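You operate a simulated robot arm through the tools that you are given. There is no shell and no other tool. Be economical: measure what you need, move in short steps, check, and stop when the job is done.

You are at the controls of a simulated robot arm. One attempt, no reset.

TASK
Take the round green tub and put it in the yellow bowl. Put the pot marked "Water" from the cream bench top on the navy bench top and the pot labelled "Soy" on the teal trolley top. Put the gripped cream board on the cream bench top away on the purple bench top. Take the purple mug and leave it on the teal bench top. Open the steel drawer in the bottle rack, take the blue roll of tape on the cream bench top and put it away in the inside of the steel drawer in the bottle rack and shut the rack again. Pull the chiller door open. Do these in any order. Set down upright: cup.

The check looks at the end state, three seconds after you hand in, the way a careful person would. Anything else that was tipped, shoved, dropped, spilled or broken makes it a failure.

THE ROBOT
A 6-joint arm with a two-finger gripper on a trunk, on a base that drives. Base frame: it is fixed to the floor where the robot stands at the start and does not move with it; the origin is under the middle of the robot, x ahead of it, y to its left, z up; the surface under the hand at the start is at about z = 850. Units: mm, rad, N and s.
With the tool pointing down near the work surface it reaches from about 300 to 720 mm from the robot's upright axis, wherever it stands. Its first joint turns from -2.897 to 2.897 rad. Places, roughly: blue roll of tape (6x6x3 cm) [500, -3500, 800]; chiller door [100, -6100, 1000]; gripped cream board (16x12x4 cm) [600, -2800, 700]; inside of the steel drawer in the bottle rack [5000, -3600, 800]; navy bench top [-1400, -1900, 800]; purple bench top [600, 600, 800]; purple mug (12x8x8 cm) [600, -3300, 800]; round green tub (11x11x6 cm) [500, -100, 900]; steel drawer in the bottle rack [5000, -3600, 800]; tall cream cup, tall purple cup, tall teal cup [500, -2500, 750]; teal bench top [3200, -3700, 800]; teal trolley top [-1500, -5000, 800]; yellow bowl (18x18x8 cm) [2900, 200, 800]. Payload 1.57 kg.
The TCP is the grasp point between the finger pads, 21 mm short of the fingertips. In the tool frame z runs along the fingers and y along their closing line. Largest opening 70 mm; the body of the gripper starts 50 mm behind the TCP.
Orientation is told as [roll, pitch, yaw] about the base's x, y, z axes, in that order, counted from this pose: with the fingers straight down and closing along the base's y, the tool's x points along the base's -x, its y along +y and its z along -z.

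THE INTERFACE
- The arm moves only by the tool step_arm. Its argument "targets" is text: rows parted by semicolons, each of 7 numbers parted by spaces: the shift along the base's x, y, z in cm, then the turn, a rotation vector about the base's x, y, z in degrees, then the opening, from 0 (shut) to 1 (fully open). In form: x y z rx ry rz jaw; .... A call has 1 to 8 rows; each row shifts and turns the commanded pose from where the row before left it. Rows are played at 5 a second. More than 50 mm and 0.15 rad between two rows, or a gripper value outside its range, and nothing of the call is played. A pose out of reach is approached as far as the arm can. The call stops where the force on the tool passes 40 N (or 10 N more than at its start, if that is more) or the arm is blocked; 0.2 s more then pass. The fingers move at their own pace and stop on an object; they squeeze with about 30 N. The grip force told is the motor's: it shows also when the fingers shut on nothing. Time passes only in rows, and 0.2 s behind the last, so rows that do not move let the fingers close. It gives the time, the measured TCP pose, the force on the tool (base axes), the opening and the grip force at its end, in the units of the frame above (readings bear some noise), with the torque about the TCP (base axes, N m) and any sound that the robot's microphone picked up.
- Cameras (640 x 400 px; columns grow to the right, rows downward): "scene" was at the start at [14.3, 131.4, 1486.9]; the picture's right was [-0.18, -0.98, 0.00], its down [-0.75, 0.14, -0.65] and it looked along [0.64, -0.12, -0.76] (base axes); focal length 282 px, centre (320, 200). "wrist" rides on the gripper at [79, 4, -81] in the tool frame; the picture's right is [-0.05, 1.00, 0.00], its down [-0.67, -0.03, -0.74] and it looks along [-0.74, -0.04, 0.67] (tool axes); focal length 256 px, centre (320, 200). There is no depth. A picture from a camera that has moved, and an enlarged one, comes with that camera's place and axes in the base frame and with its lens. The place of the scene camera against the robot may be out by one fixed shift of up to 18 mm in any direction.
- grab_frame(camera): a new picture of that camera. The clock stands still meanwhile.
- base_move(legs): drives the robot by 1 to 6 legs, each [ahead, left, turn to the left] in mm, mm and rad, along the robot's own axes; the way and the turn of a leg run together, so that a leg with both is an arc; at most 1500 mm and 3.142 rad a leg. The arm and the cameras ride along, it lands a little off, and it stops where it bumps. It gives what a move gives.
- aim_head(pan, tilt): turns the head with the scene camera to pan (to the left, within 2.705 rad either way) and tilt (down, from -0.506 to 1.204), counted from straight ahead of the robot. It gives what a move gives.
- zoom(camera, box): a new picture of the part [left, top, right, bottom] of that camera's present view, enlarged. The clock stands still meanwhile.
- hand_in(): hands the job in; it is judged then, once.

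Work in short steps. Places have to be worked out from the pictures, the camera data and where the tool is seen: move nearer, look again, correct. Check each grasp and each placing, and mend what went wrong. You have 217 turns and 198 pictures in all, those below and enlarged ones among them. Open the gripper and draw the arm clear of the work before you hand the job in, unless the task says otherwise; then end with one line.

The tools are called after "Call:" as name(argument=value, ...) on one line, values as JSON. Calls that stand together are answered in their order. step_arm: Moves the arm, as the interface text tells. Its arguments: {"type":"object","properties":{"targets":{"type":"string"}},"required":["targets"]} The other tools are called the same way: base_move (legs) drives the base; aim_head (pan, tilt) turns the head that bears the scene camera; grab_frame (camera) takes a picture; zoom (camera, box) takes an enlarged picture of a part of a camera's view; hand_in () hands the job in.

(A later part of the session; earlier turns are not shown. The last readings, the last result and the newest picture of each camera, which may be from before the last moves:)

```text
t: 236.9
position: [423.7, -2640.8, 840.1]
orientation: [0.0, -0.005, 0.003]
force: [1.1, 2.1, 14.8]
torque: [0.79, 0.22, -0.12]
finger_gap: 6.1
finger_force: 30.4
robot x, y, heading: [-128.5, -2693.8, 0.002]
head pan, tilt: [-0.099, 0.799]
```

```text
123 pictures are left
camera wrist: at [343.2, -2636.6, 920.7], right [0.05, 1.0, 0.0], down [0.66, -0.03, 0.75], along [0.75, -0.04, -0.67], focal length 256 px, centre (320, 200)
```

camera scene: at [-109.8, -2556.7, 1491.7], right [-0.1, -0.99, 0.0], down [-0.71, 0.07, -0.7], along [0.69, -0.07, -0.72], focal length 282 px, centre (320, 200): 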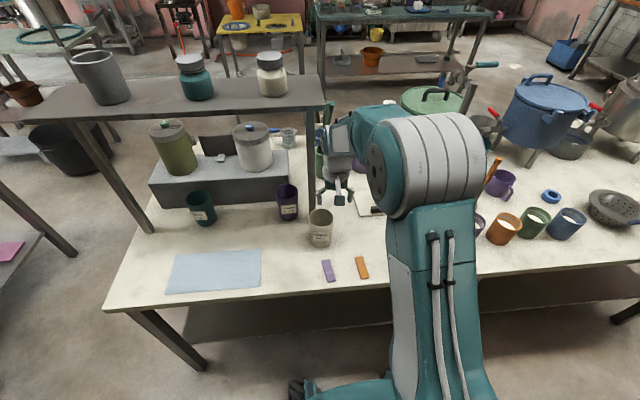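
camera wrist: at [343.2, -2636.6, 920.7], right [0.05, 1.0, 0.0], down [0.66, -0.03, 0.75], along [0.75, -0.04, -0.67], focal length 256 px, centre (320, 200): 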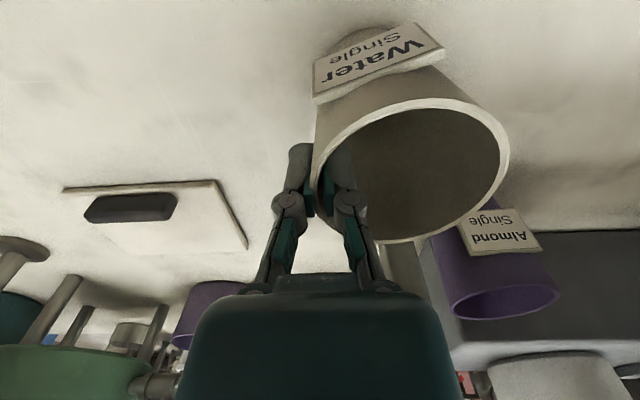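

Gripped, leaning slightly from the taper. I lift straight up and look.

Call:
step_arm(targets="0 0 1 0 0 0 0; 0 0 2 0 0 0 0; 0 0 4 0 0 0 0; 0 0 4 0 0 0 0; -2 0 4 0 0 0 0; -4 0 2 0 0 0 0; 0 0 0 0 0 0 0")

Call:
zoom(camera="scene", box=[240, 110, 420, 270])

Call:
grab_frame(camera="wrist")

```text
t: 238.6
position: [362.7, -2640.4, 1009.2]
orientation: [-0.002, 0.001, 0.002]
force: [0.6, 0.2, -0.3]
torque: [-0.03, 0.0, 0.0]
finger_gap: 5.9
finger_force: 29.9
robot x, y, heading: [-128.2, -2694.6, -0.0]
head pan, tilt: [-0.099, 0.799]
```

```text
2.50 times, centred on (330, 190) of scene
camera zoom: at [-110.3, -2556.8, 1491.7], right [-0.1, -0.99, 0.0], down [-0.71, 0.07, -0.7], along [0.69, -0.07, -0.72], focal length 704 px, centre (295, 225)
```

zoom: 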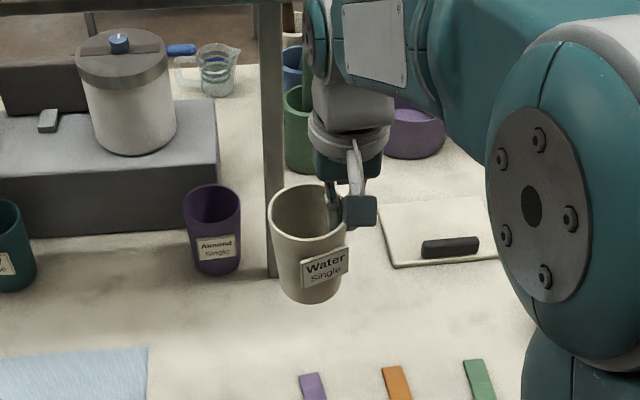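

```text
121 pictures are left
camera wrist: at [283.8, -2636.9, 1089.8], right [0.05, 1.0, 0.0], down [0.67, -0.03, 0.75], along [0.74, -0.04, -0.67], focal length 256 px, centre (320, 200)
```

wrist: 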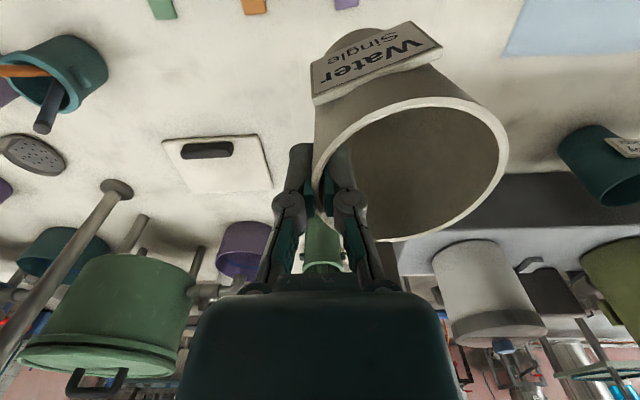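

The cup hangs almost upright. I raise it, back off, and go face the navy bench at (-1400,-1900).

Call:
step_arm(targets="-3 0 4 0 0 0 0; -3 0 4 0 0 0 0; 0 0 2 0 0 0 0")

Call:
base_move(legs=[[-260, 0, 0], [0, 0, 1.571], [800, 0, 0], [0, 0, 1.571]])

Call:
aim_head(pan=0, tilt=0.6)

Call:
grab_frame(camera="scene")

```text
t: 239.3
position: [304.8, -2641.5, 1111.2]
orientation: [-0.002, 0.0, 0.003]
force: [-0.4, -0.1, 0.5]
torque: [0.01, 0.0, 0.02]
finger_gap: 5.8
finger_force: 30.2
robot x, y, heading: [-133.1, -2693.7, 0.001]
head pan, tilt: [-0.099, 0.799]
```

```text
t: 252.8
position: [-823.0, -1929.5, 1110.9]
orientation: [-0.002, 0.001, 3.126]
force: [0.1, -0.2, 0.0]
torque: [0.01, 0.02, -0.03]
finger_gap: 5.8
finger_force: 29.7
robot x, y, heading: [-388.3, -1883.8, 3.124]
head pan, tilt: [-0.099, 0.799]
```

```text
t: 253.5
position: [-823.5, -1931.1, 1111.0]
orientation: [-0.003, -0.001, 3.127]
force: [-0.4, -0.9, 0.1]
torque: [0.04, -0.02, -0.02]
finger_gap: 6.0
finger_force: 30.1
robot x, y, heading: [-388.0, -1886.5, 3.12]
head pan, tilt: [0.0, 0.6]
```

```text
120 pictures are left
camera scene: at [-424.6, -2050.3, 1508.5], right [0.02, 1.0, 0.0], down [0.57, -0.01, -0.82], along [-0.82, 0.02, -0.57], focal length 282 px, centre (320, 200)
```

scene: 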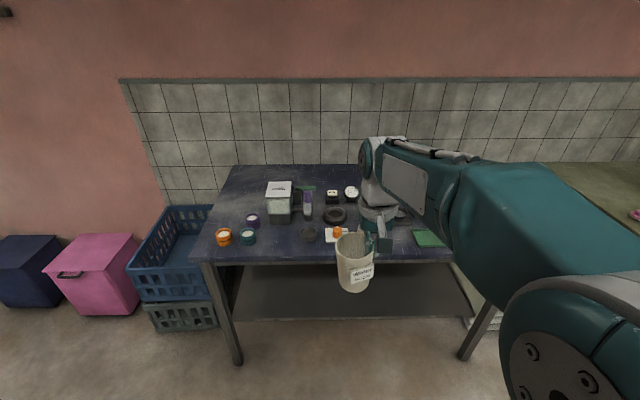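

Call:
zoom(camera="scene", box=[180, 150, 460, 300])

Call:
grab_frame(camera="wrist")

```text
2.29 times, centred on (320, 225) of scene
camera zoom: at [-424.6, -2050.3, 1508.5], right [0.02, 1.0, 0.0], down [0.57, -0.01, -0.82], along [-0.82, 0.02, -0.57], focal length 644 px, centre (320, 143)
```

zoom: 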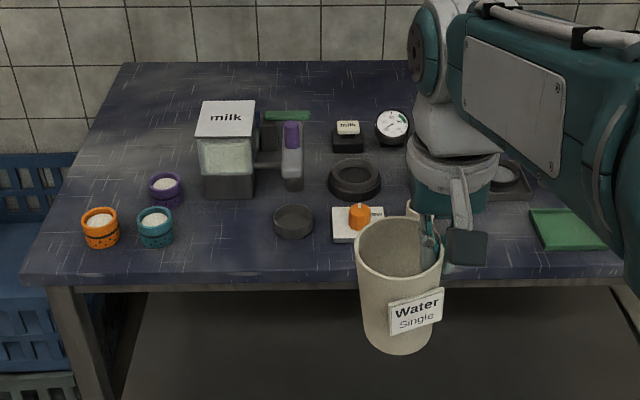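

```text
118 pictures are left
camera wrist: at [-743.6, -1936.2, 1190.5], right [-0.07, -1.0, 0.0], down [-0.67, 0.04, 0.75], along [-0.74, 0.05, -0.67], focal length 256 px, centre (320, 200)
```

wrist: 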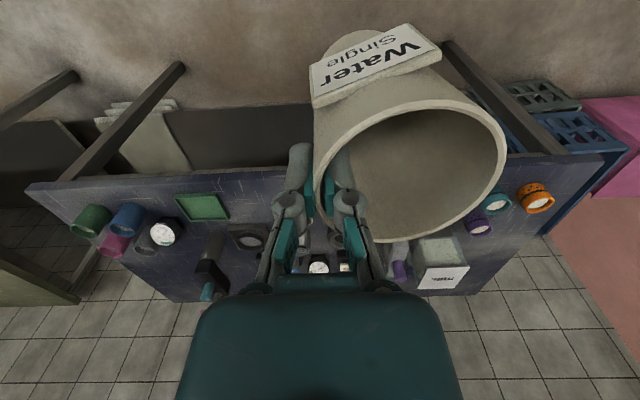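

There's a free patch on the navy bench between the white pad and the green cloth, at about (-1208,-1800). I drive closer and aligned.

Call:
base_move(legs=[[260, -100, 0.02]])

Call:
grab_frame(camera="wrist")

Call:
grab_frame(camera="scene")

```text
t: 255.5
position: [-1079.9, -1838.0, 1111.8]
orientation: [-0.001, -0.001, -3.131]
force: [-0.1, 0.1, -0.7]
torque: [-0.02, -0.03, -0.01]
finger_gap: 6.0
finger_force: 30.1
robot x, y, heading: [-648.2, -1781.3, -3.138]
head pan, tilt: [0.0, 0.6]
```

```text
117 pictures are left
camera wrist: at [-1000.3, -1842.5, 1190.5], right [-0.04, -1.0, 0.0], down [-0.67, 0.03, 0.75], along [-0.74, 0.03, -0.67], focal length 256 px, centre (320, 200)
```

wrist: 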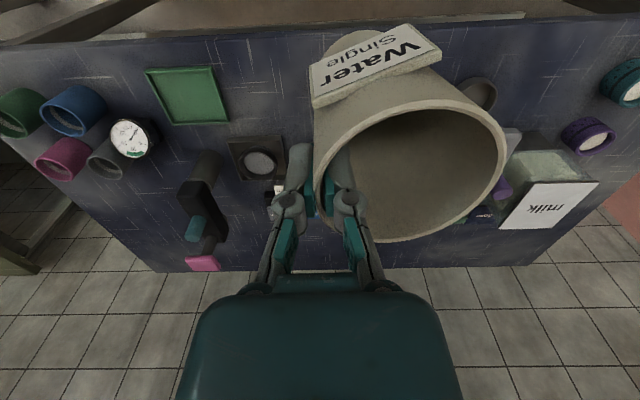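

```text
116 pictures are left
camera scene: at [-679.0, -1950.1, 1508.3], right [0.0, 1.0, 0.0], down [0.57, 0.0, -0.82], along [-0.82, 0.0, -0.57], focal length 282 px, centre (320, 200)
```

scene: 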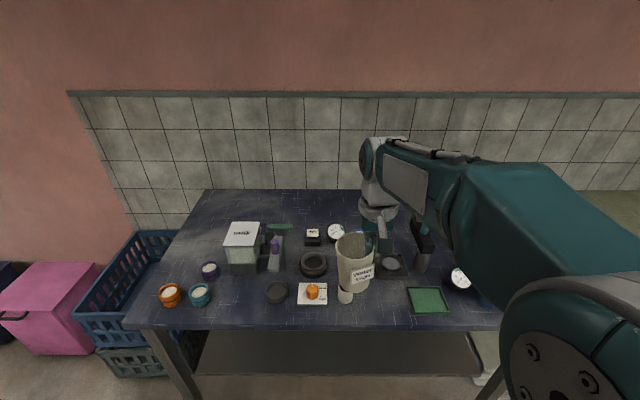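

The candle cup and the green tray leave a clear 165 mm gap centred near (-1200,-1785). I move the cup over it and level it by about 5.5°.

Call:
step_arm(targets="-3 2.2 0 0 0 0 0; -3 2.2 0 -2.7 0 0 0; -3 2.2 0 -2.8 0 0 0; -3 2.3 0 0 0 0 0; 0 0 -4 0 0 0 0; 0 0 -4 0 0 0 0; 0 0 -4 0 0 0 0; 0 0 0 0 0 0 0")

Call:
grab_frame(camera="wrist")

Call:
zoom(camera="scene", box=[280, 200, 460, 340])

```text
t: 257.3
position: [-1200.2, -1746.5, 990.3]
orientation: [0.095, -0.002, -3.131]
force: [-0.3, -0.5, -0.4]
torque: [0.03, 0.02, 0.0]
finger_gap: 6.1
finger_force: 29.7
robot x, y, heading: [-647.6, -1779.3, -3.141]
head pan, tilt: [0.0, 0.6]
```

```text
115 pictures are left
camera wrist: at [-1121.5, -1742.5, 1069.8], right [-0.04, -0.99, 0.1], down [-0.67, 0.1, 0.74], along [-0.74, -0.03, -0.67], focal length 256 px, centre (320, 200)
```

wrist: 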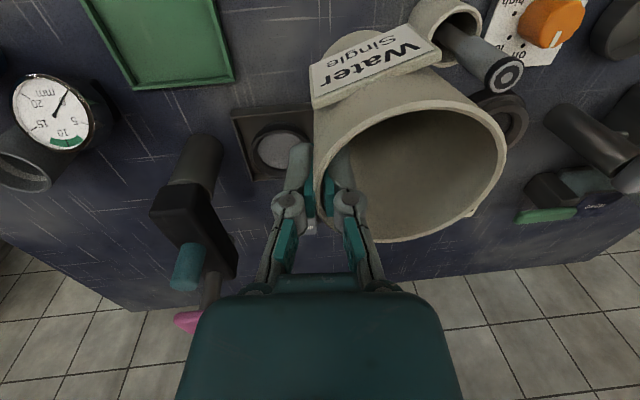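

```text
2.86 times, centred on (370, 270) of scene
camera zoom: at [-679.8, -1946.8, 1508.6], right [0.0, 1.0, 0.0], down [0.57, 0.0, -0.82], along [-0.82, 0.0, -0.57], focal length 804 px, centre (177, 0)
```

zoom: 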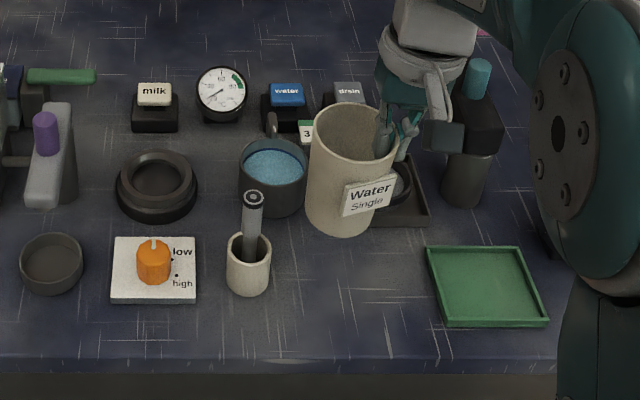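

The landing spot (zoom px ~340,287) is clear. I shift 8 mm and lower toward contact.

Call:
step_arm(targets="0.3 0.8 -3 0 0 0 0; 0 0 -3.5 0 0 0 0; 0 0 -2.5 0 0 0 0; 0 0 -1 0 0 0 0; 0 0 0 0 0 0 0")

Call:
zoom(camera="scene", box=[280, 200, 460, 340])

```text
t: 258.5
position: [-1197.9, -1738.5, 893.7]
orientation: [0.097, -0.01, -3.132]
force: [-5.4, 0.9, 23.4]
torque: [-0.16, 0.35, -0.08]
finger_gap: 6.2
finger_force: 30.0
robot x, y, heading: [-650.4, -1778.5, -3.137]
head pan, tilt: [0.0, 0.6]
```

```text
2.86 times, centred on (370, 270) of scene
camera zoom: at [-678.4, -1946.3, 1508.8], right [0.0, 1.0, 0.0], down [0.57, 0.0, -0.82], along [-0.82, 0.0, -0.57], focal length 804 px, centre (177, 0)
```

zoom: 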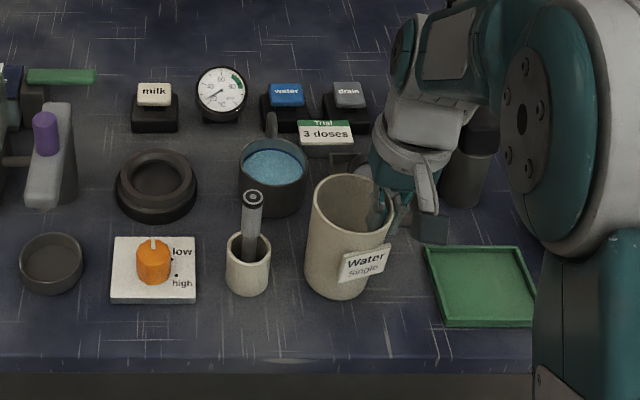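

Contact is made and the cup stands clear of its neighbours. I ease off, release and withdraw upward along the tool.

Call:
step_arm(targets="0 0 0.2 0 0 0 0; 0 0 0 0 0 0 0.2; 0 0 0 0 0 0 0.45; 0 0 0 0 0 0 0.45; 0 0 2 0 0 0 0.45; 0 0 4 0 0 0 0.45; 0 0 4.5 0 0 0 0.45; 2 0 4 0 0 0 0.6")

Call:
zoom(camera="scene", box=[280, 200, 460, 340])

```text
t: 260.3
position: [-1173.8, -1739.6, 1037.6]
orientation: [0.097, 0.0, -3.132]
force: [-0.1, 0.0, -0.5]
torque: [-0.02, -0.03, 0.0]
finger_gap: 42.0
finger_force: 0.0
robot x, y, heading: [-645.4, -1782.6, -3.135]
head pan, tilt: [0.0, 0.6]
```

```text
2.86 times, centred on (370, 270) of scene
camera zoom: at [-679.6, -1946.7, 1508.7], right [0.0, 1.0, 0.0], down [0.57, 0.0, -0.82], along [-0.82, 0.0, -0.57], focal length 804 px, centre (177, 0)
```

zoom: 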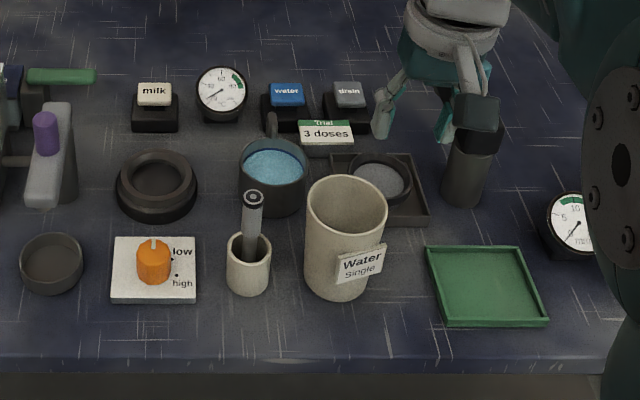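

The Water cup stands upright. I level and tuck the tool, then go back to the cream bench in front of the board (handle ≈(508,-2820)).

Call:
step_arm(targets="4 0 2 2.7 0 0 1; 4 0 2 2.8 0 0 1; 3 0 2 0 0 0 1")

Call:
base_move(legs=[[-220, 0, 0], [0, 0, 3.13], [0, -1040, 0], [300, 0, 0]])

Call:
aim_head(pan=-0.1, tilt=0.8)

Call:
grab_frame(camera="scene")

Call:
grab_frame(camera="wrist")

```text
t: 261.1
position: [-1066.4, -1741.0, 1097.7]
orientation: [-0.003, -0.001, -3.133]
force: [0.0, -0.2, -0.8]
torque: [0.0, -0.02, 0.0]
finger_gap: 70.1
finger_force: 0.0
robot x, y, heading: [-647.7, -1780.9, -3.135]
head pan, tilt: [0.0, 0.6]
```

```text
t: 276.5
position: [242.9, -2866.6, 1098.8]
orientation: [0.001, 0.0, -0.041]
force: [0.4, 0.1, -1.1]
torque: [0.01, 0.01, 0.02]
finger_gap: 69.9
finger_force: 0.2
robot x, y, heading: [-174.2, -2806.2, -0.045]
head pan, tilt: [0.0, 0.6]
```

```text
t: 277.2
position: [242.7, -2866.2, 1098.6]
orientation: [-0.002, 0.0, -0.044]
force: [-0.2, 0.1, 0.5]
torque: [-0.01, -0.01, 0.01]
finger_gap: 69.9
finger_force: 0.1
robot x, y, heading: [-175.2, -2803.0, -0.047]
head pan, tilt: [-0.099, 0.799]
```

```text
111 pictures are left
camera scene: at [-149.8, -2667.5, 1491.8], right [-0.15, -0.99, 0.0], down [-0.71, 0.1, -0.7], along [0.69, -0.1, -0.72], focal length 282 px, centre (320, 200)
```

scene: 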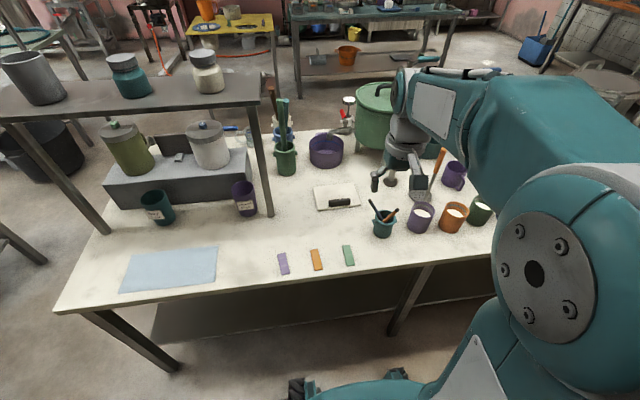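

```text
110 pictures are left
camera wrist: at [163.2, -2859.1, 1178.0], right [0.1, 1.0, 0.0], down [0.66, -0.06, 0.75], along [0.74, -0.07, -0.67], focal length 256 px, centre (320, 200)
```

wrist: 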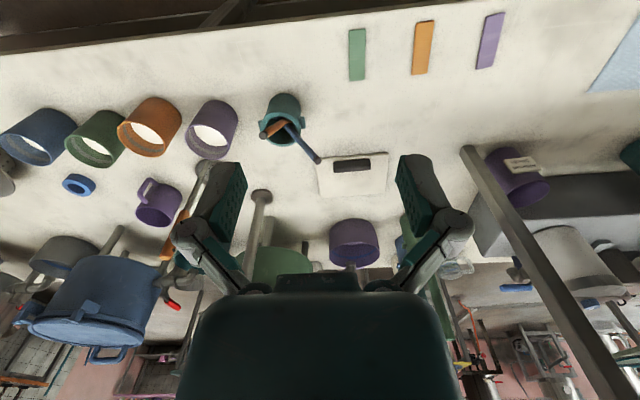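

Both cameras agree: the handle is at (500,-2829,~790), running along y. I move closer and turn the jaws 90° while going above it.

Call:
base_move(legs=[[80, 0, 0.045]])

Call:
step_arm(targets="2 0.5 0 0 0 8.4 1; 2 0.5 0 0 0 8.4 1; 2 0.5 -1 0 0 8.4 1; 2 0.5 -2 0 0 8.4 1; 2 0.5 -2 0 0 8.4 1; 2 0.5 -2 0 0 8.4 1; 2 0.5 -2 0 0 8.4 1; 2 0 -2 0 0 8.4 1")

Call:
step_arm(targets="1 0 -2 0 0 8.4 1; 0.5 0 -2 0 0 8.4 1; 0 0 -2 0 0 6 1; 0 0 -1 0 0 0 1; 0 0 0 0 0 0 1")

Call:
grab_frame(camera="wrist")

Call:
grab_frame(camera="scene")

```text
t: 278.3
position: [323.5, -2850.5, 1098.2]
orientation: [0.001, -0.001, 0.001]
force: [-0.2, 0.5, -0.1]
torque: [-0.01, -0.02, -0.02]
finger_gap: 70.0
finger_force: 0.1
robot x, y, heading: [-94.5, -2806.5, -0.002]
head pan, tilt: [-0.099, 0.799]
```

```text
t: 280.1
position: [482.6, -2815.0, 987.5]
orientation: [-0.001, -0.001, 1.177]
force: [-0.7, 0.1, -0.2]
torque: [0.01, 0.03, 0.01]
finger_gap: 69.9
finger_force: 0.0
robot x, y, heading: [-95.7, -2804.4, 0.0]
head pan, tilt: [-0.099, 0.799]
```

```text
t: 281.3
position: [497.8, -2815.9, 917.8]
orientation: [0.001, 0.001, 1.575]
force: [0.4, 0.5, -0.4]
torque: [-0.03, 0.0, 0.03]
finger_gap: 69.8
finger_force: 0.0
robot x, y, heading: [-94.2, -2805.1, 0.001]
head pan, tilt: [-0.099, 0.799]
```

```text
109 pictures are left
camera wrist: at [493.9, -2895.2, 997.7], right [-1.0, 0.05, 0.0], down [0.04, 0.67, 0.75], along [0.04, 0.74, -0.67], focal length 256 px, centre (320, 200)
```

wrist: 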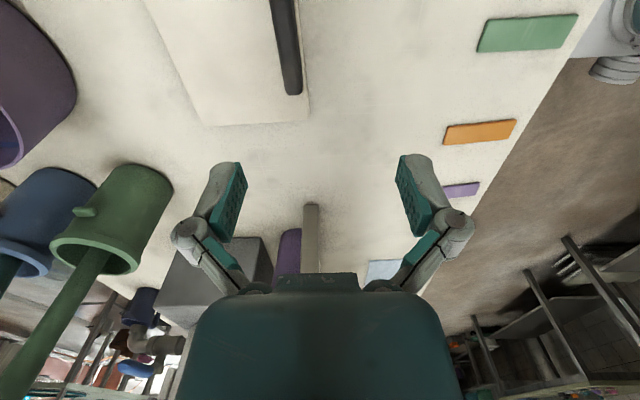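

```text
108 pictures are left
camera scene: at [-76.3, -2668.3, 1491.8], right [-0.1, -0.99, 0.0], down [-0.71, 0.07, -0.7], along [0.69, -0.07, -0.72], focal length 282 px, centre (320, 200)
```

scene: 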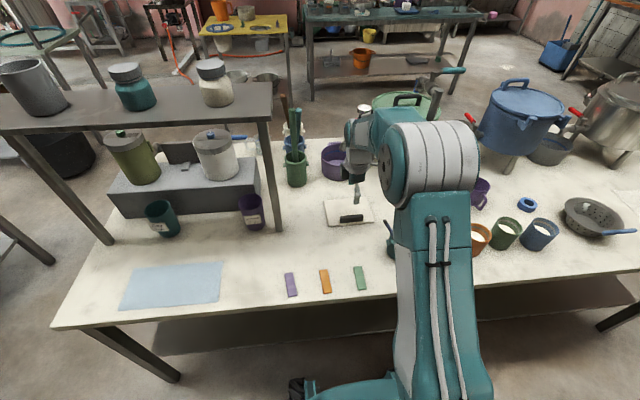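

Wrist view gives the handle at x≈520, centre y≈-2833. I correct and go lower.

Call:
step_arm(targets="2.2 -1.5 -2 0 0 0 1; 0 0 -3 0 0 0 1; 0 0 -1.5 0 0 0 1; 0 0 0 0 0 0 1")

Call:
grab_frame(camera="wrist")

```text
t: 282.3
position: [520.7, -2830.6, 854.1]
orientation: [0.002, -0.001, 1.572]
force: [-0.1, -0.4, -0.8]
torque: [0.03, -0.01, 0.01]
finger_gap: 70.1
finger_force: 0.0
robot x, y, heading: [-95.1, -2802.7, -0.002]
head pan, tilt: [-0.099, 0.799]
```

```text
107 pictures are left
camera wrist: at [517.2, -2909.9, 933.0], right [-1.0, 0.05, 0.0], down [0.04, 0.67, 0.75], along [0.04, 0.74, -0.67], focal length 256 px, centre (320, 200)
```

wrist: 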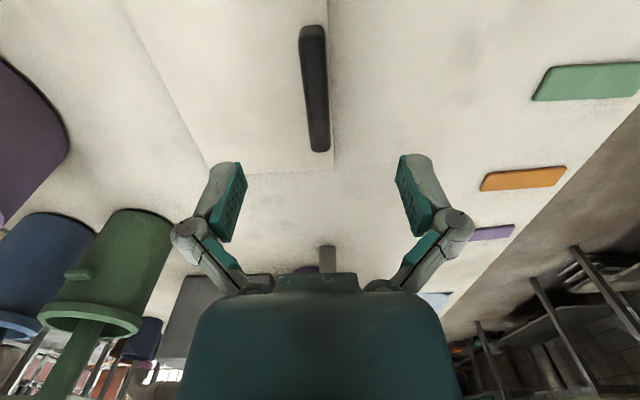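

The handle spans y -2876 to -2807 at x≈522, top at z≈784. I centre on it and descend carefully.

Call:
step_arm(targets="0.2 -1.0 -2 0 0 0 1; 0 0 -2 0 0 0 1; 0 0 -2 0 0 0 1; 0 0 -0.5 0 0 0 1; 0 0 -0.3 0 0 0 1; 0 0 -0.3 0 0 0 1; 0 0 0 0 0 0 1")

Call:
grab_frame(camera="wrist")

```text
t: 283.9
position: [522.9, -2839.1, 782.5]
orientation: [0.001, -0.002, 1.572]
force: [-0.5, 0.6, -0.2]
torque: [0.01, 0.0, 0.01]
finger_gap: 69.8
finger_force: 0.2
robot x, y, heading: [-93.7, -2807.9, -0.004]
head pan, tilt: [-0.099, 0.799]
```

```text
106 pictures are left
camera wrist: at [518.7, -2919.8, 861.4], right [-1.0, 0.05, 0.0], down [0.04, 0.67, 0.75], along [0.04, 0.74, -0.67], focal length 256 px, centre (320, 200)
```

wrist: 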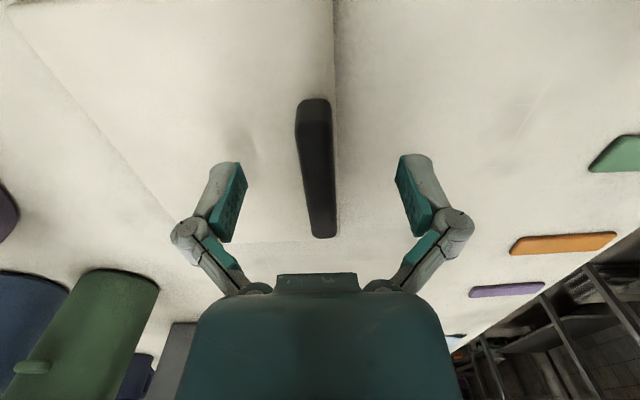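

The handle is centred at TCP level. I lower another 8 mm in small steps, then close.

Call:
step_arm(targets="0 0 -0.4 0 0 0 1; 0 0 -0.4 0 0 0 1; 0 0 0 0 0 0 0.6; 0 0 0 0 0 0 0.2; 0 0 0 0 0 0 0; 0 0 0 0 0 0 0; 0 0 0 0 0 0 0")

Call:
grab_frame(camera="wrist")

```text
t: 285.5
position: [522.9, -2840.1, 773.3]
orientation: [-0.001, 0.0, 1.571]
force: [-0.4, -0.1, 9.3]
torque: [0.0, -0.01, 0.05]
finger_gap: 15.8
finger_force: 30.6
robot x, y, heading: [-98.7, -2801.2, -0.002]
head pan, tilt: [-0.099, 0.799]
```

```text
105 pictures are left
camera wrist: at [519.0, -2919.6, 853.8], right [-1.0, 0.05, 0.0], down [0.03, 0.67, 0.75], along [0.04, 0.74, -0.67], focal length 256 px, centre (320, 200)
```

wrist: 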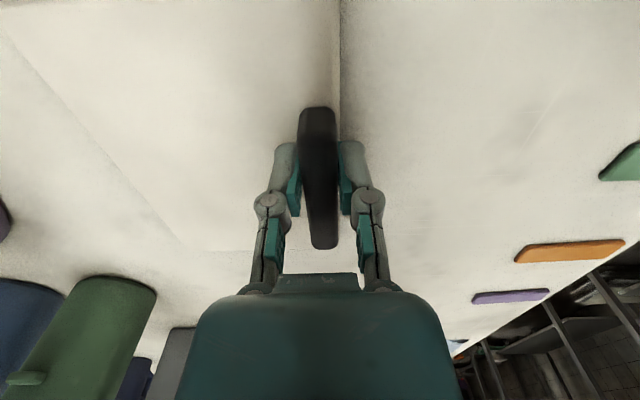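

The handle is gripped. I lift straight up and check.

Call:
step_arm(targets="0 0 1 0 0 0 0; 0 0 2 0 0 0 0; 0 0 4 0 0 0 0; 0 0 4 0 0 0 0; 0 0 4 0 0 0 0; 0 0 4 0 0 0 0; 0 0 4 0 0 0 0; 0 0 0 0 0 0 0")

Call:
grab_frame(camera="scene")

Call:
grab_frame(camera="wrist")

```text
t: 287.3
position: [521.5, -2837.6, 1003.2]
orientation: [0.002, -0.001, 1.572]
force: [0.3, -0.3, -3.0]
torque: [0.01, 0.08, -0.02]
finger_gap: 15.7
finger_force: 30.0
robot x, y, heading: [-95.9, -2802.5, -0.007]
head pan, tilt: [-0.099, 0.799]
```

```text
104 pictures are left
camera scene: at [-76.1, -2668.4, 1491.8], right [-0.1, -0.99, 0.0], down [-0.71, 0.07, -0.7], along [0.69, -0.07, -0.72], focal length 282 px, centre (320, 200)
```

scene: 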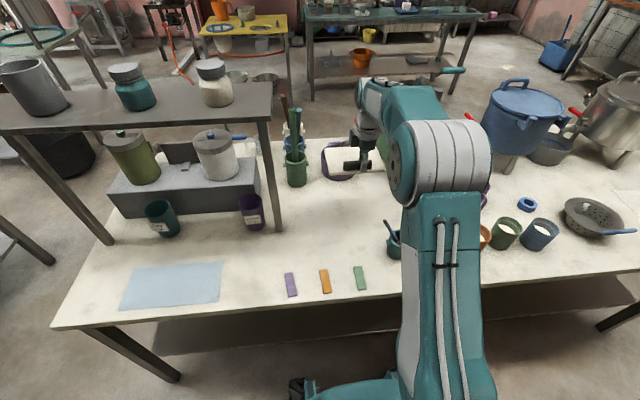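

```text
103 pictures are left
camera wrist: at [517.8, -2918.1, 1082.9], right [-1.0, 0.05, 0.0], down [0.04, 0.67, 0.75], along [0.04, 0.74, -0.67], focal length 256 px, centre (320, 200)
```

wrist: 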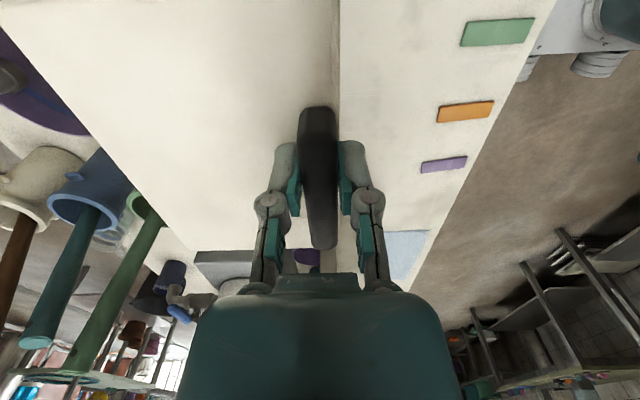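

The board is held level. I retract, back off and drive north to the purple bench.

Call:
step_arm(targets="-4 0 2 0 0 0 0; -4 0 2 0 0 0 0; -4 0 2 0 0 0 0; -4 0 2 0 0 0 0; -2 0 1 0 0 0 0; 0 0 0 0 0 0 0")

Call:
base_move(legs=[[-330, 0, 0], [0, 0, 1.571], [1500, 0, 0], [1500, 0, 0], [180, 0, 0], [0, 0, -1.571]])

Call:
aim_head(pan=0.1, tilt=0.8)

Call:
grab_frame(camera="scene")

```text
t: 288.7
position: [340.0, -2840.3, 1093.2]
orientation: [0.001, -0.001, 1.572]
force: [0.1, 1.0, -2.2]
torque: [0.0, 0.1, 0.01]
finger_gap: 15.7
finger_force: 29.9
robot x, y, heading: [-95.4, -2806.0, 0.001]
head pan, tilt: [-0.099, 0.799]
```

```text
t: 313.8
position: [-50.0, 355.1, 1092.5]
orientation: [0.003, -0.001, 1.58]
force: [0.6, -0.1, -2.0]
torque: [-0.06, 0.07, 0.02]
finger_gap: 15.7
finger_force: 29.9
robot x, y, heading: [-484.6, 385.6, 0.009]
head pan, tilt: [-0.099, 0.799]
```

```text
t: 314.5
position: [-50.0, 356.0, 1092.9]
orientation: [0.001, -0.003, 1.582]
force: [-0.7, 0.0, -2.2]
torque: [-0.02, 0.14, -0.01]
finger_gap: 15.6
finger_force: 30.6
robot x, y, heading: [-486.6, 388.4, 0.006]
head pan, tilt: [0.099, 0.799]
```

```text
102 pictures are left
camera scene: at [-470.1, 538.2, 1491.8], right [0.1, -0.99, 0.0], down [-0.71, -0.08, -0.7], along [0.69, 0.07, -0.72], focal length 282 px, centre (320, 200)
```

scene: 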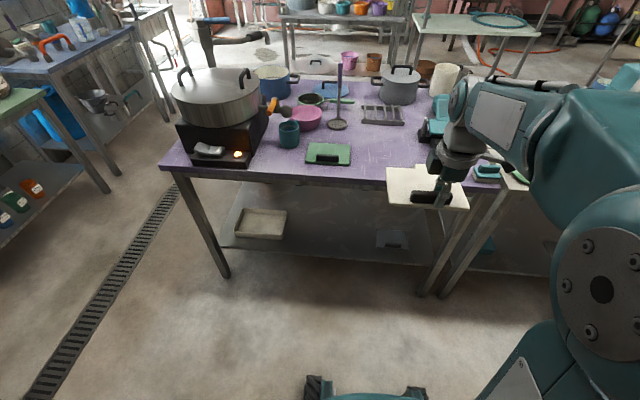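

The purple bench has a free area between the green board (y>505) and the cream block (y<310). I approach it.

Call:
base_move(legs=[[390, 45, -0.006]])

Call:
grab_frame(camera="scene")

Call:
grab_frame(camera="wrist")

```text
t: 317.0
position: [337.6, 395.7, 1093.3]
orientation: [0.002, -0.002, 1.572]
force: [0.6, 0.5, -2.4]
torque: [-0.02, 0.08, -0.03]
finger_gap: 15.4
finger_force: 30.2
robot x, y, heading: [-100.5, 428.2, -0.001]
head pan, tilt: [0.099, 0.799]
```

```text
101 pictures are left
camera scene: at [-79.8, 582.8, 1491.8], right [0.1, -1.0, 0.0], down [-0.71, -0.07, -0.7], along [0.69, 0.07, -0.72], focal length 282 px, centre (320, 200)
```

scene: 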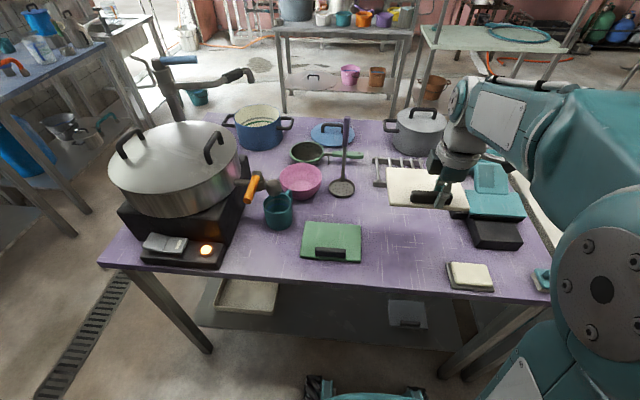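

```text
100 pictures are left
camera wrist: at [334.0, 315.9, 1172.6], right [-1.0, 0.05, 0.0], down [0.04, 0.67, 0.75], along [0.04, 0.74, -0.67], focal length 256 px, centre (320, 200)
```

wrist: 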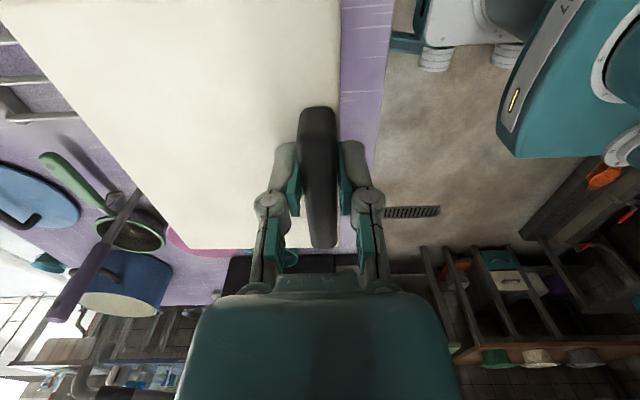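

The board goes at centre y≈405. I lower it, slowing near contact.

Call:
step_arm(targets="0.5 1 -4.5 0 0 0 0; 0 0 -4.8 0 0 0 0; 0 0 -4.8 0 0 0 0; 0 0 -2.5 0 0 0 0; 0 0 -1 0 0 0 0; 0 0 0 0 0 0 0")

Call:
grab_frame(camera="scene")

```text
t: 318.4
position: [344.2, 405.1, 919.0]
orientation: [0.002, 0.0, 1.573]
force: [0.4, -0.1, -3.1]
torque: [-0.03, 0.11, 0.01]
finger_gap: 15.6
finger_force: 30.0
robot x, y, heading: [-96.6, 432.0, 0.002]
head pan, tilt: [0.099, 0.799]
```

```text
99 pictures are left
camera scene: at [-79.5, 583.0, 1491.8], right [0.1, -1.0, 0.0], down [-0.71, -0.07, -0.7], along [0.69, 0.07, -0.72], focal length 282 px, centre (320, 200)
```

scene: 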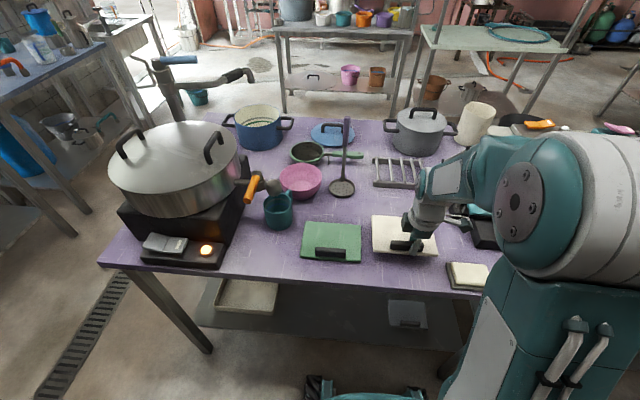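

The board hangs over the free patch. I lower in small steps to touch down.

Call:
step_arm(targets="0 0 -1.5 0 0 0 0; 0 0 -1 0 0 0 0; 0 0 -0.5 0 0 0 0; 0 0 -0.4 0 0 0 0; 0 0 -0.4 0 0 0 0; 0 0 -0.3 0 0 0 0; 0 0 0 0 0 0 0")

```text
t: 319.7
position: [342.5, 405.7, 882.5]
orientation: [-0.005, 0.001, 1.573]
force: [-6.4, 0.6, 15.8]
torque: [0.01, 0.18, 0.02]
finger_gap: 15.7
finger_force: 30.0
robot x, y, heading: [-96.2, 433.2, -0.004]
head pan, tilt: [0.099, 0.799]
stopped in row 6: the force on the tool passed its limit at 46 N (the readings are from after the stop); the commanded pose is now the measured one
```

Contact. I release and lift off.

Call:
step_arm(targets="0 0 0 0 0 0 0.2; 0 0 0 0 0 0 0.5; 0 0 0 0 0 0 0.8; 0 0 3 0 0 0 0.8; 0 0 4.5 0 0 0 0.8; 0 0 4.5 0 0 0 1; -2 0 4 0 0 0 1; -4 0 2 0 0 0 1")

Call:
zoom(camera="scene", box=[260, 150, 520, 320])

```text
t: 321.5
position: [282.1, 405.8, 1060.8]
orientation: [-0.004, 0.001, 1.573]
force: [0.7, -0.5, 0.1]
torque: [0.0, 0.03, 0.0]
finger_gap: 69.9
finger_force: 0.0
robot x, y, heading: [-98.2, 429.5, 0.0]
head pan, tilt: [0.099, 0.799]
```

```text
2.35 times, centred on (390, 235) of scene
camera zoom: at [-80.3, 583.3, 1491.8], right [0.1, -1.0, 0.0], down [-0.71, -0.07, -0.7], along [0.69, 0.07, -0.72], focal length 662 px, centre (155, 118)
```

zoom: 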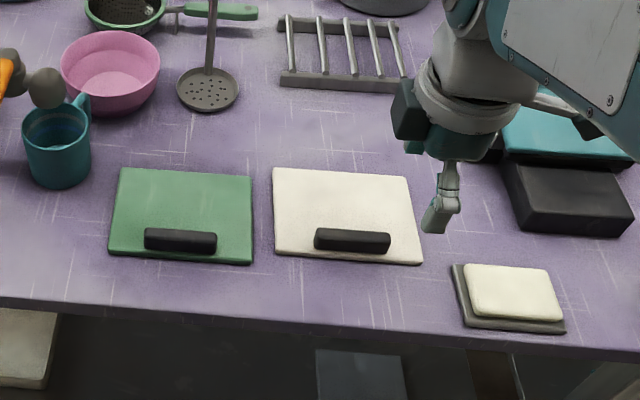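

The board is placed neatly. Back to the cream bench: the Soy cup stands partly under the shelf (≈(556,-2243)), so I'll look from close in front first.

Call:
base_move(legs=[[-390, 0, 0], [0, -1350, 0], [0, -1320, 0], [300, 0, 0]])

Call:
aim_head(pan=-0.1, tilt=0.7)

Call:
grab_frame(camera="scene")

Call:
grab_frame(camera="wrist")

```text
t: 338.3
position: [170.4, -2312.2, 1060.4]
orientation: [-0.004, 0.0, 1.557]
force: [-0.6, -0.1, 0.2]
torque: [-0.01, -0.01, -0.03]
finger_gap: 69.8
finger_force: 0.1
robot x, y, heading: [-209.8, -2284.8, -0.016]
head pan, tilt: [0.099, 0.799]
```

```text
t: 339.1
position: [169.6, -2313.5, 1059.0]
orientation: [-0.004, 0.0, 1.558]
force: [0.0, -0.7, -0.4]
torque: [-0.03, 0.02, 0.02]
finger_gap: 70.0
finger_force: 0.0
robot x, y, heading: [-210.2, -2285.6, -0.02]
head pan, tilt: [-0.099, 0.7]
```

```text
97 pictures are left
camera scene: at [-186.7, -2147.8, 1500.0], right [-0.12, -0.99, 0.0], down [-0.64, 0.07, -0.76], along [0.76, -0.09, -0.64], focal length 282 px, centre (320, 200)
```

scene: 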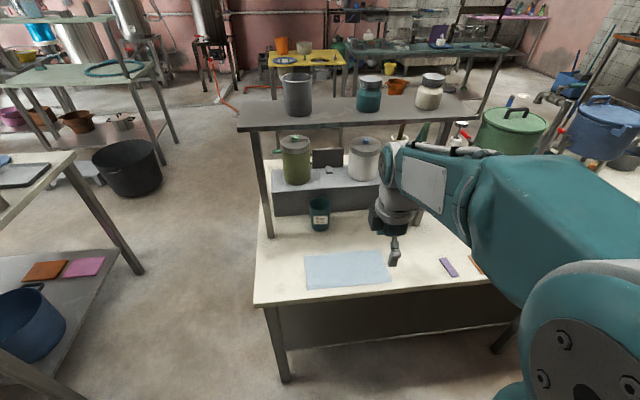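

```text
96 pictures are left
camera wrist: at [163.6, -2392.4, 1139.8], right [-1.0, 0.07, 0.0], down [0.04, 0.67, 0.75], along [0.05, 0.74, -0.67], focal length 256 px, centre (320, 200)
```

wrist: 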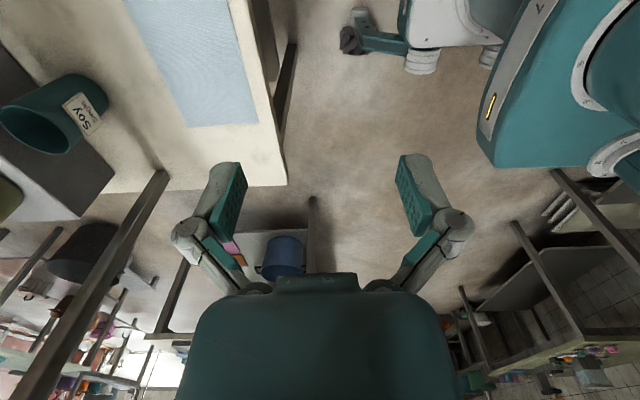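

The Soy rim triangulates to (566,-2237,850), with the shelf edge above at x≈515-540, z≈1150. I'll come in with the tool leaned back 20° and grip the near wall. First I get into position.

Call:
base_move(legs=[[115, 74, 0.018]])

Call:
step_arm(targets="3 0 0 0 -6.7 0 1; 4 0 0 0 -6.7 0 1; 4 0 0 0 -6.6 0 1; 4 0 -3 0 0 0 1; 3 0 -4 0 0 0 1; 0 0 -4 0 0 0 1; 0 0 0 0 0 0 1")

Call:
grab_frame(camera="wrist")

Call:
grab_frame(camera="scene")

```text
t: 340.4
position: [287.6, -2236.5, 1059.6]
orientation: [-0.002, -0.003, 1.577]
force: [-0.1, -0.8, -0.7]
torque: [0.0, -0.07, 0.01]
finger_gap: 69.9
finger_force: 0.2
robot x, y, heading: [-93.6, -2213.3, 0.002]
head pan, tilt: [-0.099, 0.7]
```

```text
t: 342.0
position: [464.6, -2233.1, 952.7]
orientation: [-0.356, 0.003, 1.575]
force: [0.3, -0.2, -0.4]
torque: [0.01, 0.0, 0.01]
finger_gap: 69.8
finger_force: 0.0
robot x, y, heading: [-94.3, -2213.8, 0.002]
head pan, tilt: [-0.099, 0.7]
```

```text
95 pictures are left
camera wrist: at [432.5, -2312.2, 1025.3], right [-0.94, 0.05, -0.35], down [-0.23, 0.67, 0.71], along [0.26, 0.74, -0.61], focal length 256 px, centre (320, 200)
```

wrist: 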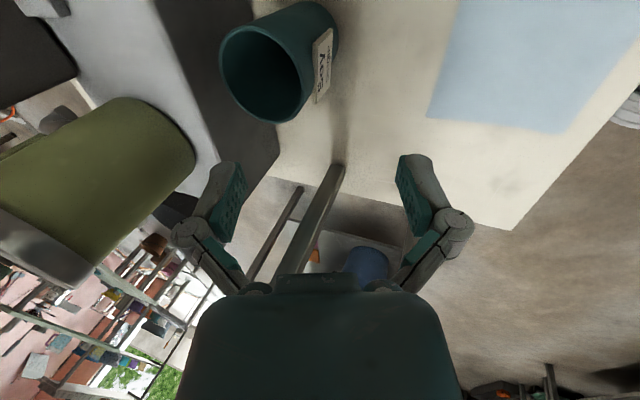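

```text
94 pictures are left
camera scene: at [-71.8, -2075.4, 1500.0], right [-0.1, -1.0, 0.0], down [-0.64, 0.06, -0.76], along [0.76, -0.08, -0.65], focal length 282 px, centre (320, 200)
```

scene: 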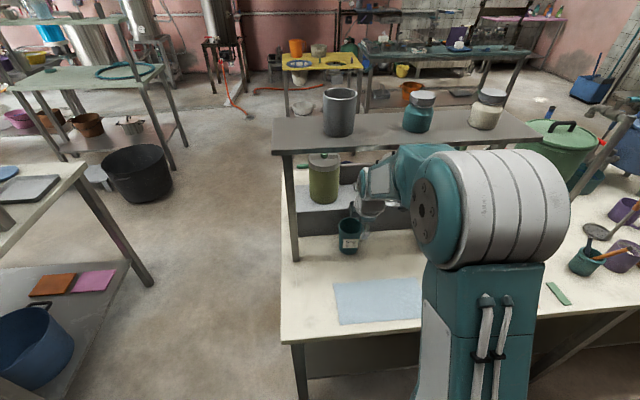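

Soy centre ≈(552,-2233) from both views. I go to a pre-grasp point 6 cm short along the tilted axis and look again.

Call:
step_arm(targets="1.6 0 -2.8 0 0 0 1; 1.6 0 -2.8 0 0 0 1; 0 0 0 0 0 0 1")

Call:
grab_frame(camera="wrist")

Call:
zoom(camera="scene", box=[270, 100, 450, 270])

```text
t: 342.8
position: [498.4, -2233.5, 894.3]
orientation: [-0.354, 0.001, 1.575]
force: [1.2, -1.1, 0.5]
torque: [-0.01, 0.0, 0.0]
finger_gap: 70.0
finger_force: 0.0
robot x, y, heading: [-98.0, -2211.4, 0.001]
head pan, tilt: [-0.099, 0.7]
```

```text
93 pictures are left
camera wrist: at [467.1, -2312.9, 968.1], right [-0.94, 0.05, -0.35], down [-0.23, 0.67, 0.71], along [0.26, 0.74, -0.61], focal length 256 px, centre (320, 200)
```

wrist: 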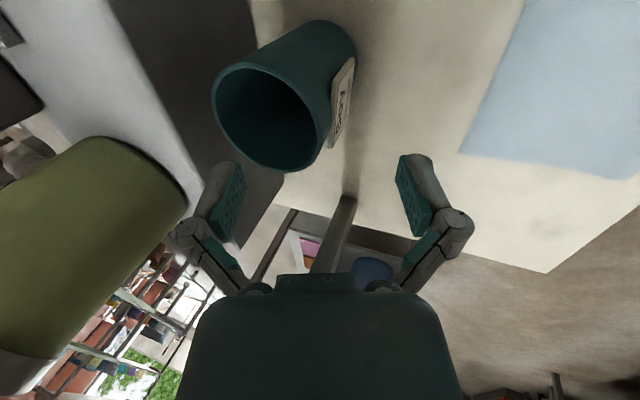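

```text
2.35 times, centred on (360, 185) of scene
camera zoom: at [-71.4, -2075.4, 1500.0], right [-0.1, -1.0, 0.0], down [-0.64, 0.06, -0.76], along [0.76, -0.08, -0.65], focal length 662 px, centre (226, 235)
```

zoom: 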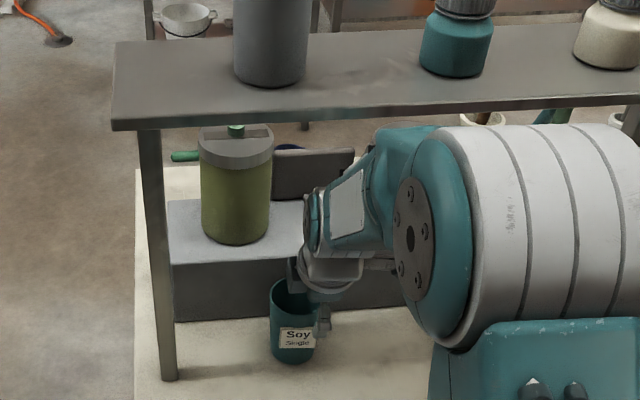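

The rim is at (551,-2230,846). The label faces me, so gripping the side wall is better: jaws closing along y with the tool leaned back 30° keeps the pads flush. I retreat and turn the tool.

Call:
step_arm(targets="-3 0 3 2.8 0 -7.7 1; -3 0 3 2.8 0 -7.7 1; -3 0 0 2.8 0 -7.7 1; 0 0 0 2.8 0 -7.7 1; 0 0 0 2.8 0 -7.7 1; 0 0 0 2.8 0 -7.7 1; 0 0 0 2.8 0 -7.7 1; 0 0 0 2.8 0 -7.7 1")

Call:
step_arm(targets="0 0 0 2.8 0 -7.7 1; 0 0 0 2.8 0 -7.7 1; 0 0 0 2.7 0 -7.4 1; 0 0 0 0 -5 0 1; 0 0 0 0 -5 0 1; 0 0 0 0 0 0 1")

Call:
grab_frame(camera="wrist")

```text
t: 344.6
position: [410.1, -2233.1, 955.2]
orientation: [-0.155, -0.314, 0.453]
force: [0.2, 0.6, -0.3]
torque: [0.01, -0.02, 0.02]
finger_gap: 69.9
finger_force: 0.1
robot x, y, heading: [-92.8, -2219.5, 0.002]
head pan, tilt: [-0.099, 0.7]
```

```text
t: 346.0
position: [409.2, -2233.8, 954.6]
orientation: [-0.01, -0.523, 0.01]
force: [0.2, -0.6, 0.3]
torque: [0.0, 0.02, 0.02]
finger_gap: 70.4
finger_force: 0.0
robot x, y, heading: [-93.0, -2212.0, -0.001]
head pan, tilt: [-0.099, 0.7]
```

```text
91 pictures are left
camera wrist: at [299.9, -2229.8, 983.6], right [0.04, 1.0, 0.02], down [0.2, -0.03, 0.98], along [0.98, -0.04, -0.21], focal length 256 px, centre (320, 200)
```

wrist: 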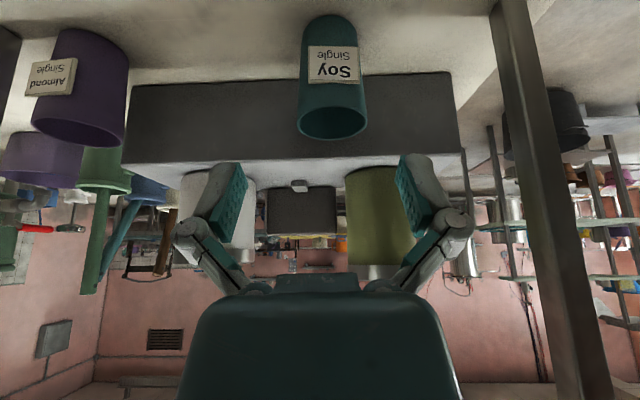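

Soy's rim centre is y≈-2227. I approach along the tilted axis to its right wall.

Call:
step_arm(targets="3 -1 -1 0 0 0 1; 3 -1 -1 0 0 0 1; 3.3 -0.8 -1 0 0 0 1; 1.6 0 -2.8 0 0 0 1; 0 0 0 0 0 0 1")

Call:
grab_frame(camera="wrist")

Call:
zoom(camera="scene", box=[270, 100, 450, 270])

```text
t: 347.2
position: [520.7, -2260.4, 896.1]
orientation: [-0.009, -0.525, 0.011]
force: [-0.4, -0.5, 0.7]
torque: [-0.01, -0.02, 0.02]
finger_gap: 69.8
finger_force: 0.2
robot x, y, heading: [-95.1, -2216.2, -0.001]
head pan, tilt: [-0.099, 0.7]
```

```text
90 pictures are left
camera wrist: at [411.1, -2255.6, 925.2], right [0.04, 1.0, 0.02], down [0.21, -0.03, 0.98], along [0.98, -0.04, -0.21], focal length 256 px, centre (320, 200)
```

wrist: 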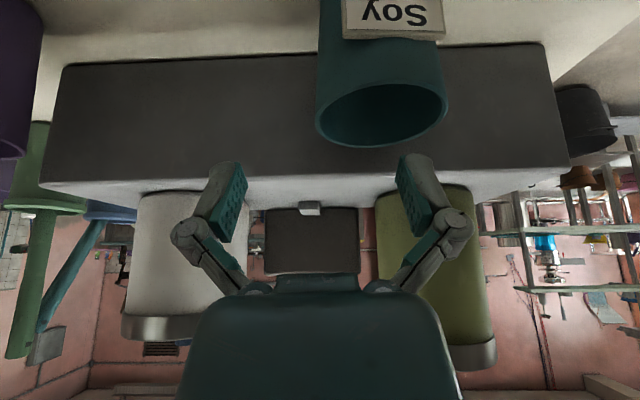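

```text
2.35 times, centred on (360, 185) of scene
camera zoom: at [-71.4, -2075.6, 1500.0], right [-0.1, -1.0, 0.0], down [-0.64, 0.06, -0.76], along [0.76, -0.08, -0.65], focal length 662 px, centre (226, 235)
```

zoom: 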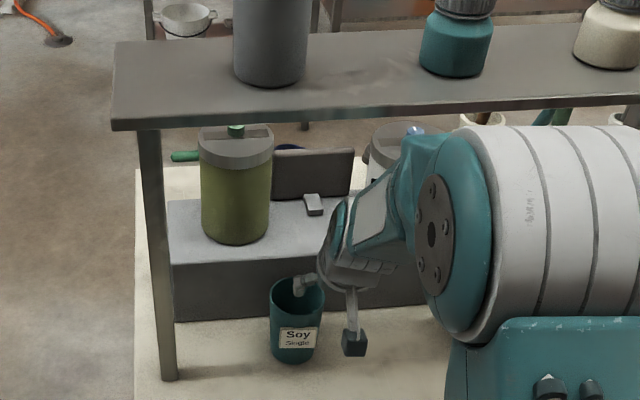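

Alignment is right. I slide in along the axis with one finger inside the cup and check.

Call:
step_arm(targets="1 -0.1 -2 0 0 0 1; 1 0 -2 0 0 0 1; 0.8 0 -1.8 0 0 0 1; 0 0 0 0 0 0 1")

Call:
grab_frame(camera="wrist")

```text
t: 348.2
position: [548.7, -2262.4, 837.9]
orientation: [-0.013, -0.522, 0.011]
force: [0.0, -0.2, -0.3]
torque: [0.02, 0.04, -0.02]
finger_gap: 70.0
finger_force: 0.1
robot x, y, heading: [-95.8, -2214.9, -0.002]
head pan, tilt: [-0.099, 0.7]
```

```text
88 pictures are left
camera wrist: at [437.7, -2258.4, 866.9], right [0.04, 1.0, 0.02], down [0.21, -0.03, 0.98], along [0.98, -0.04, -0.21], focal length 256 px, centre (320, 200)
```

wrist: 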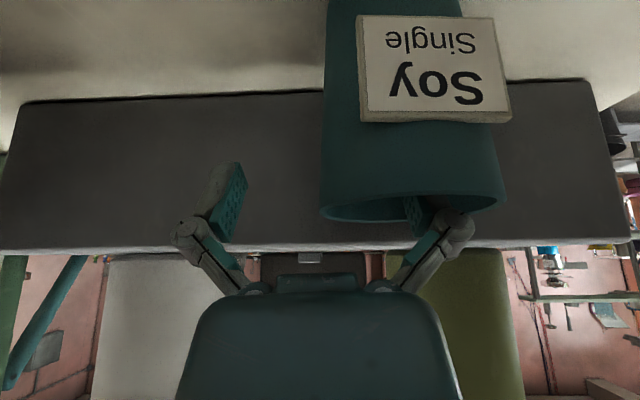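

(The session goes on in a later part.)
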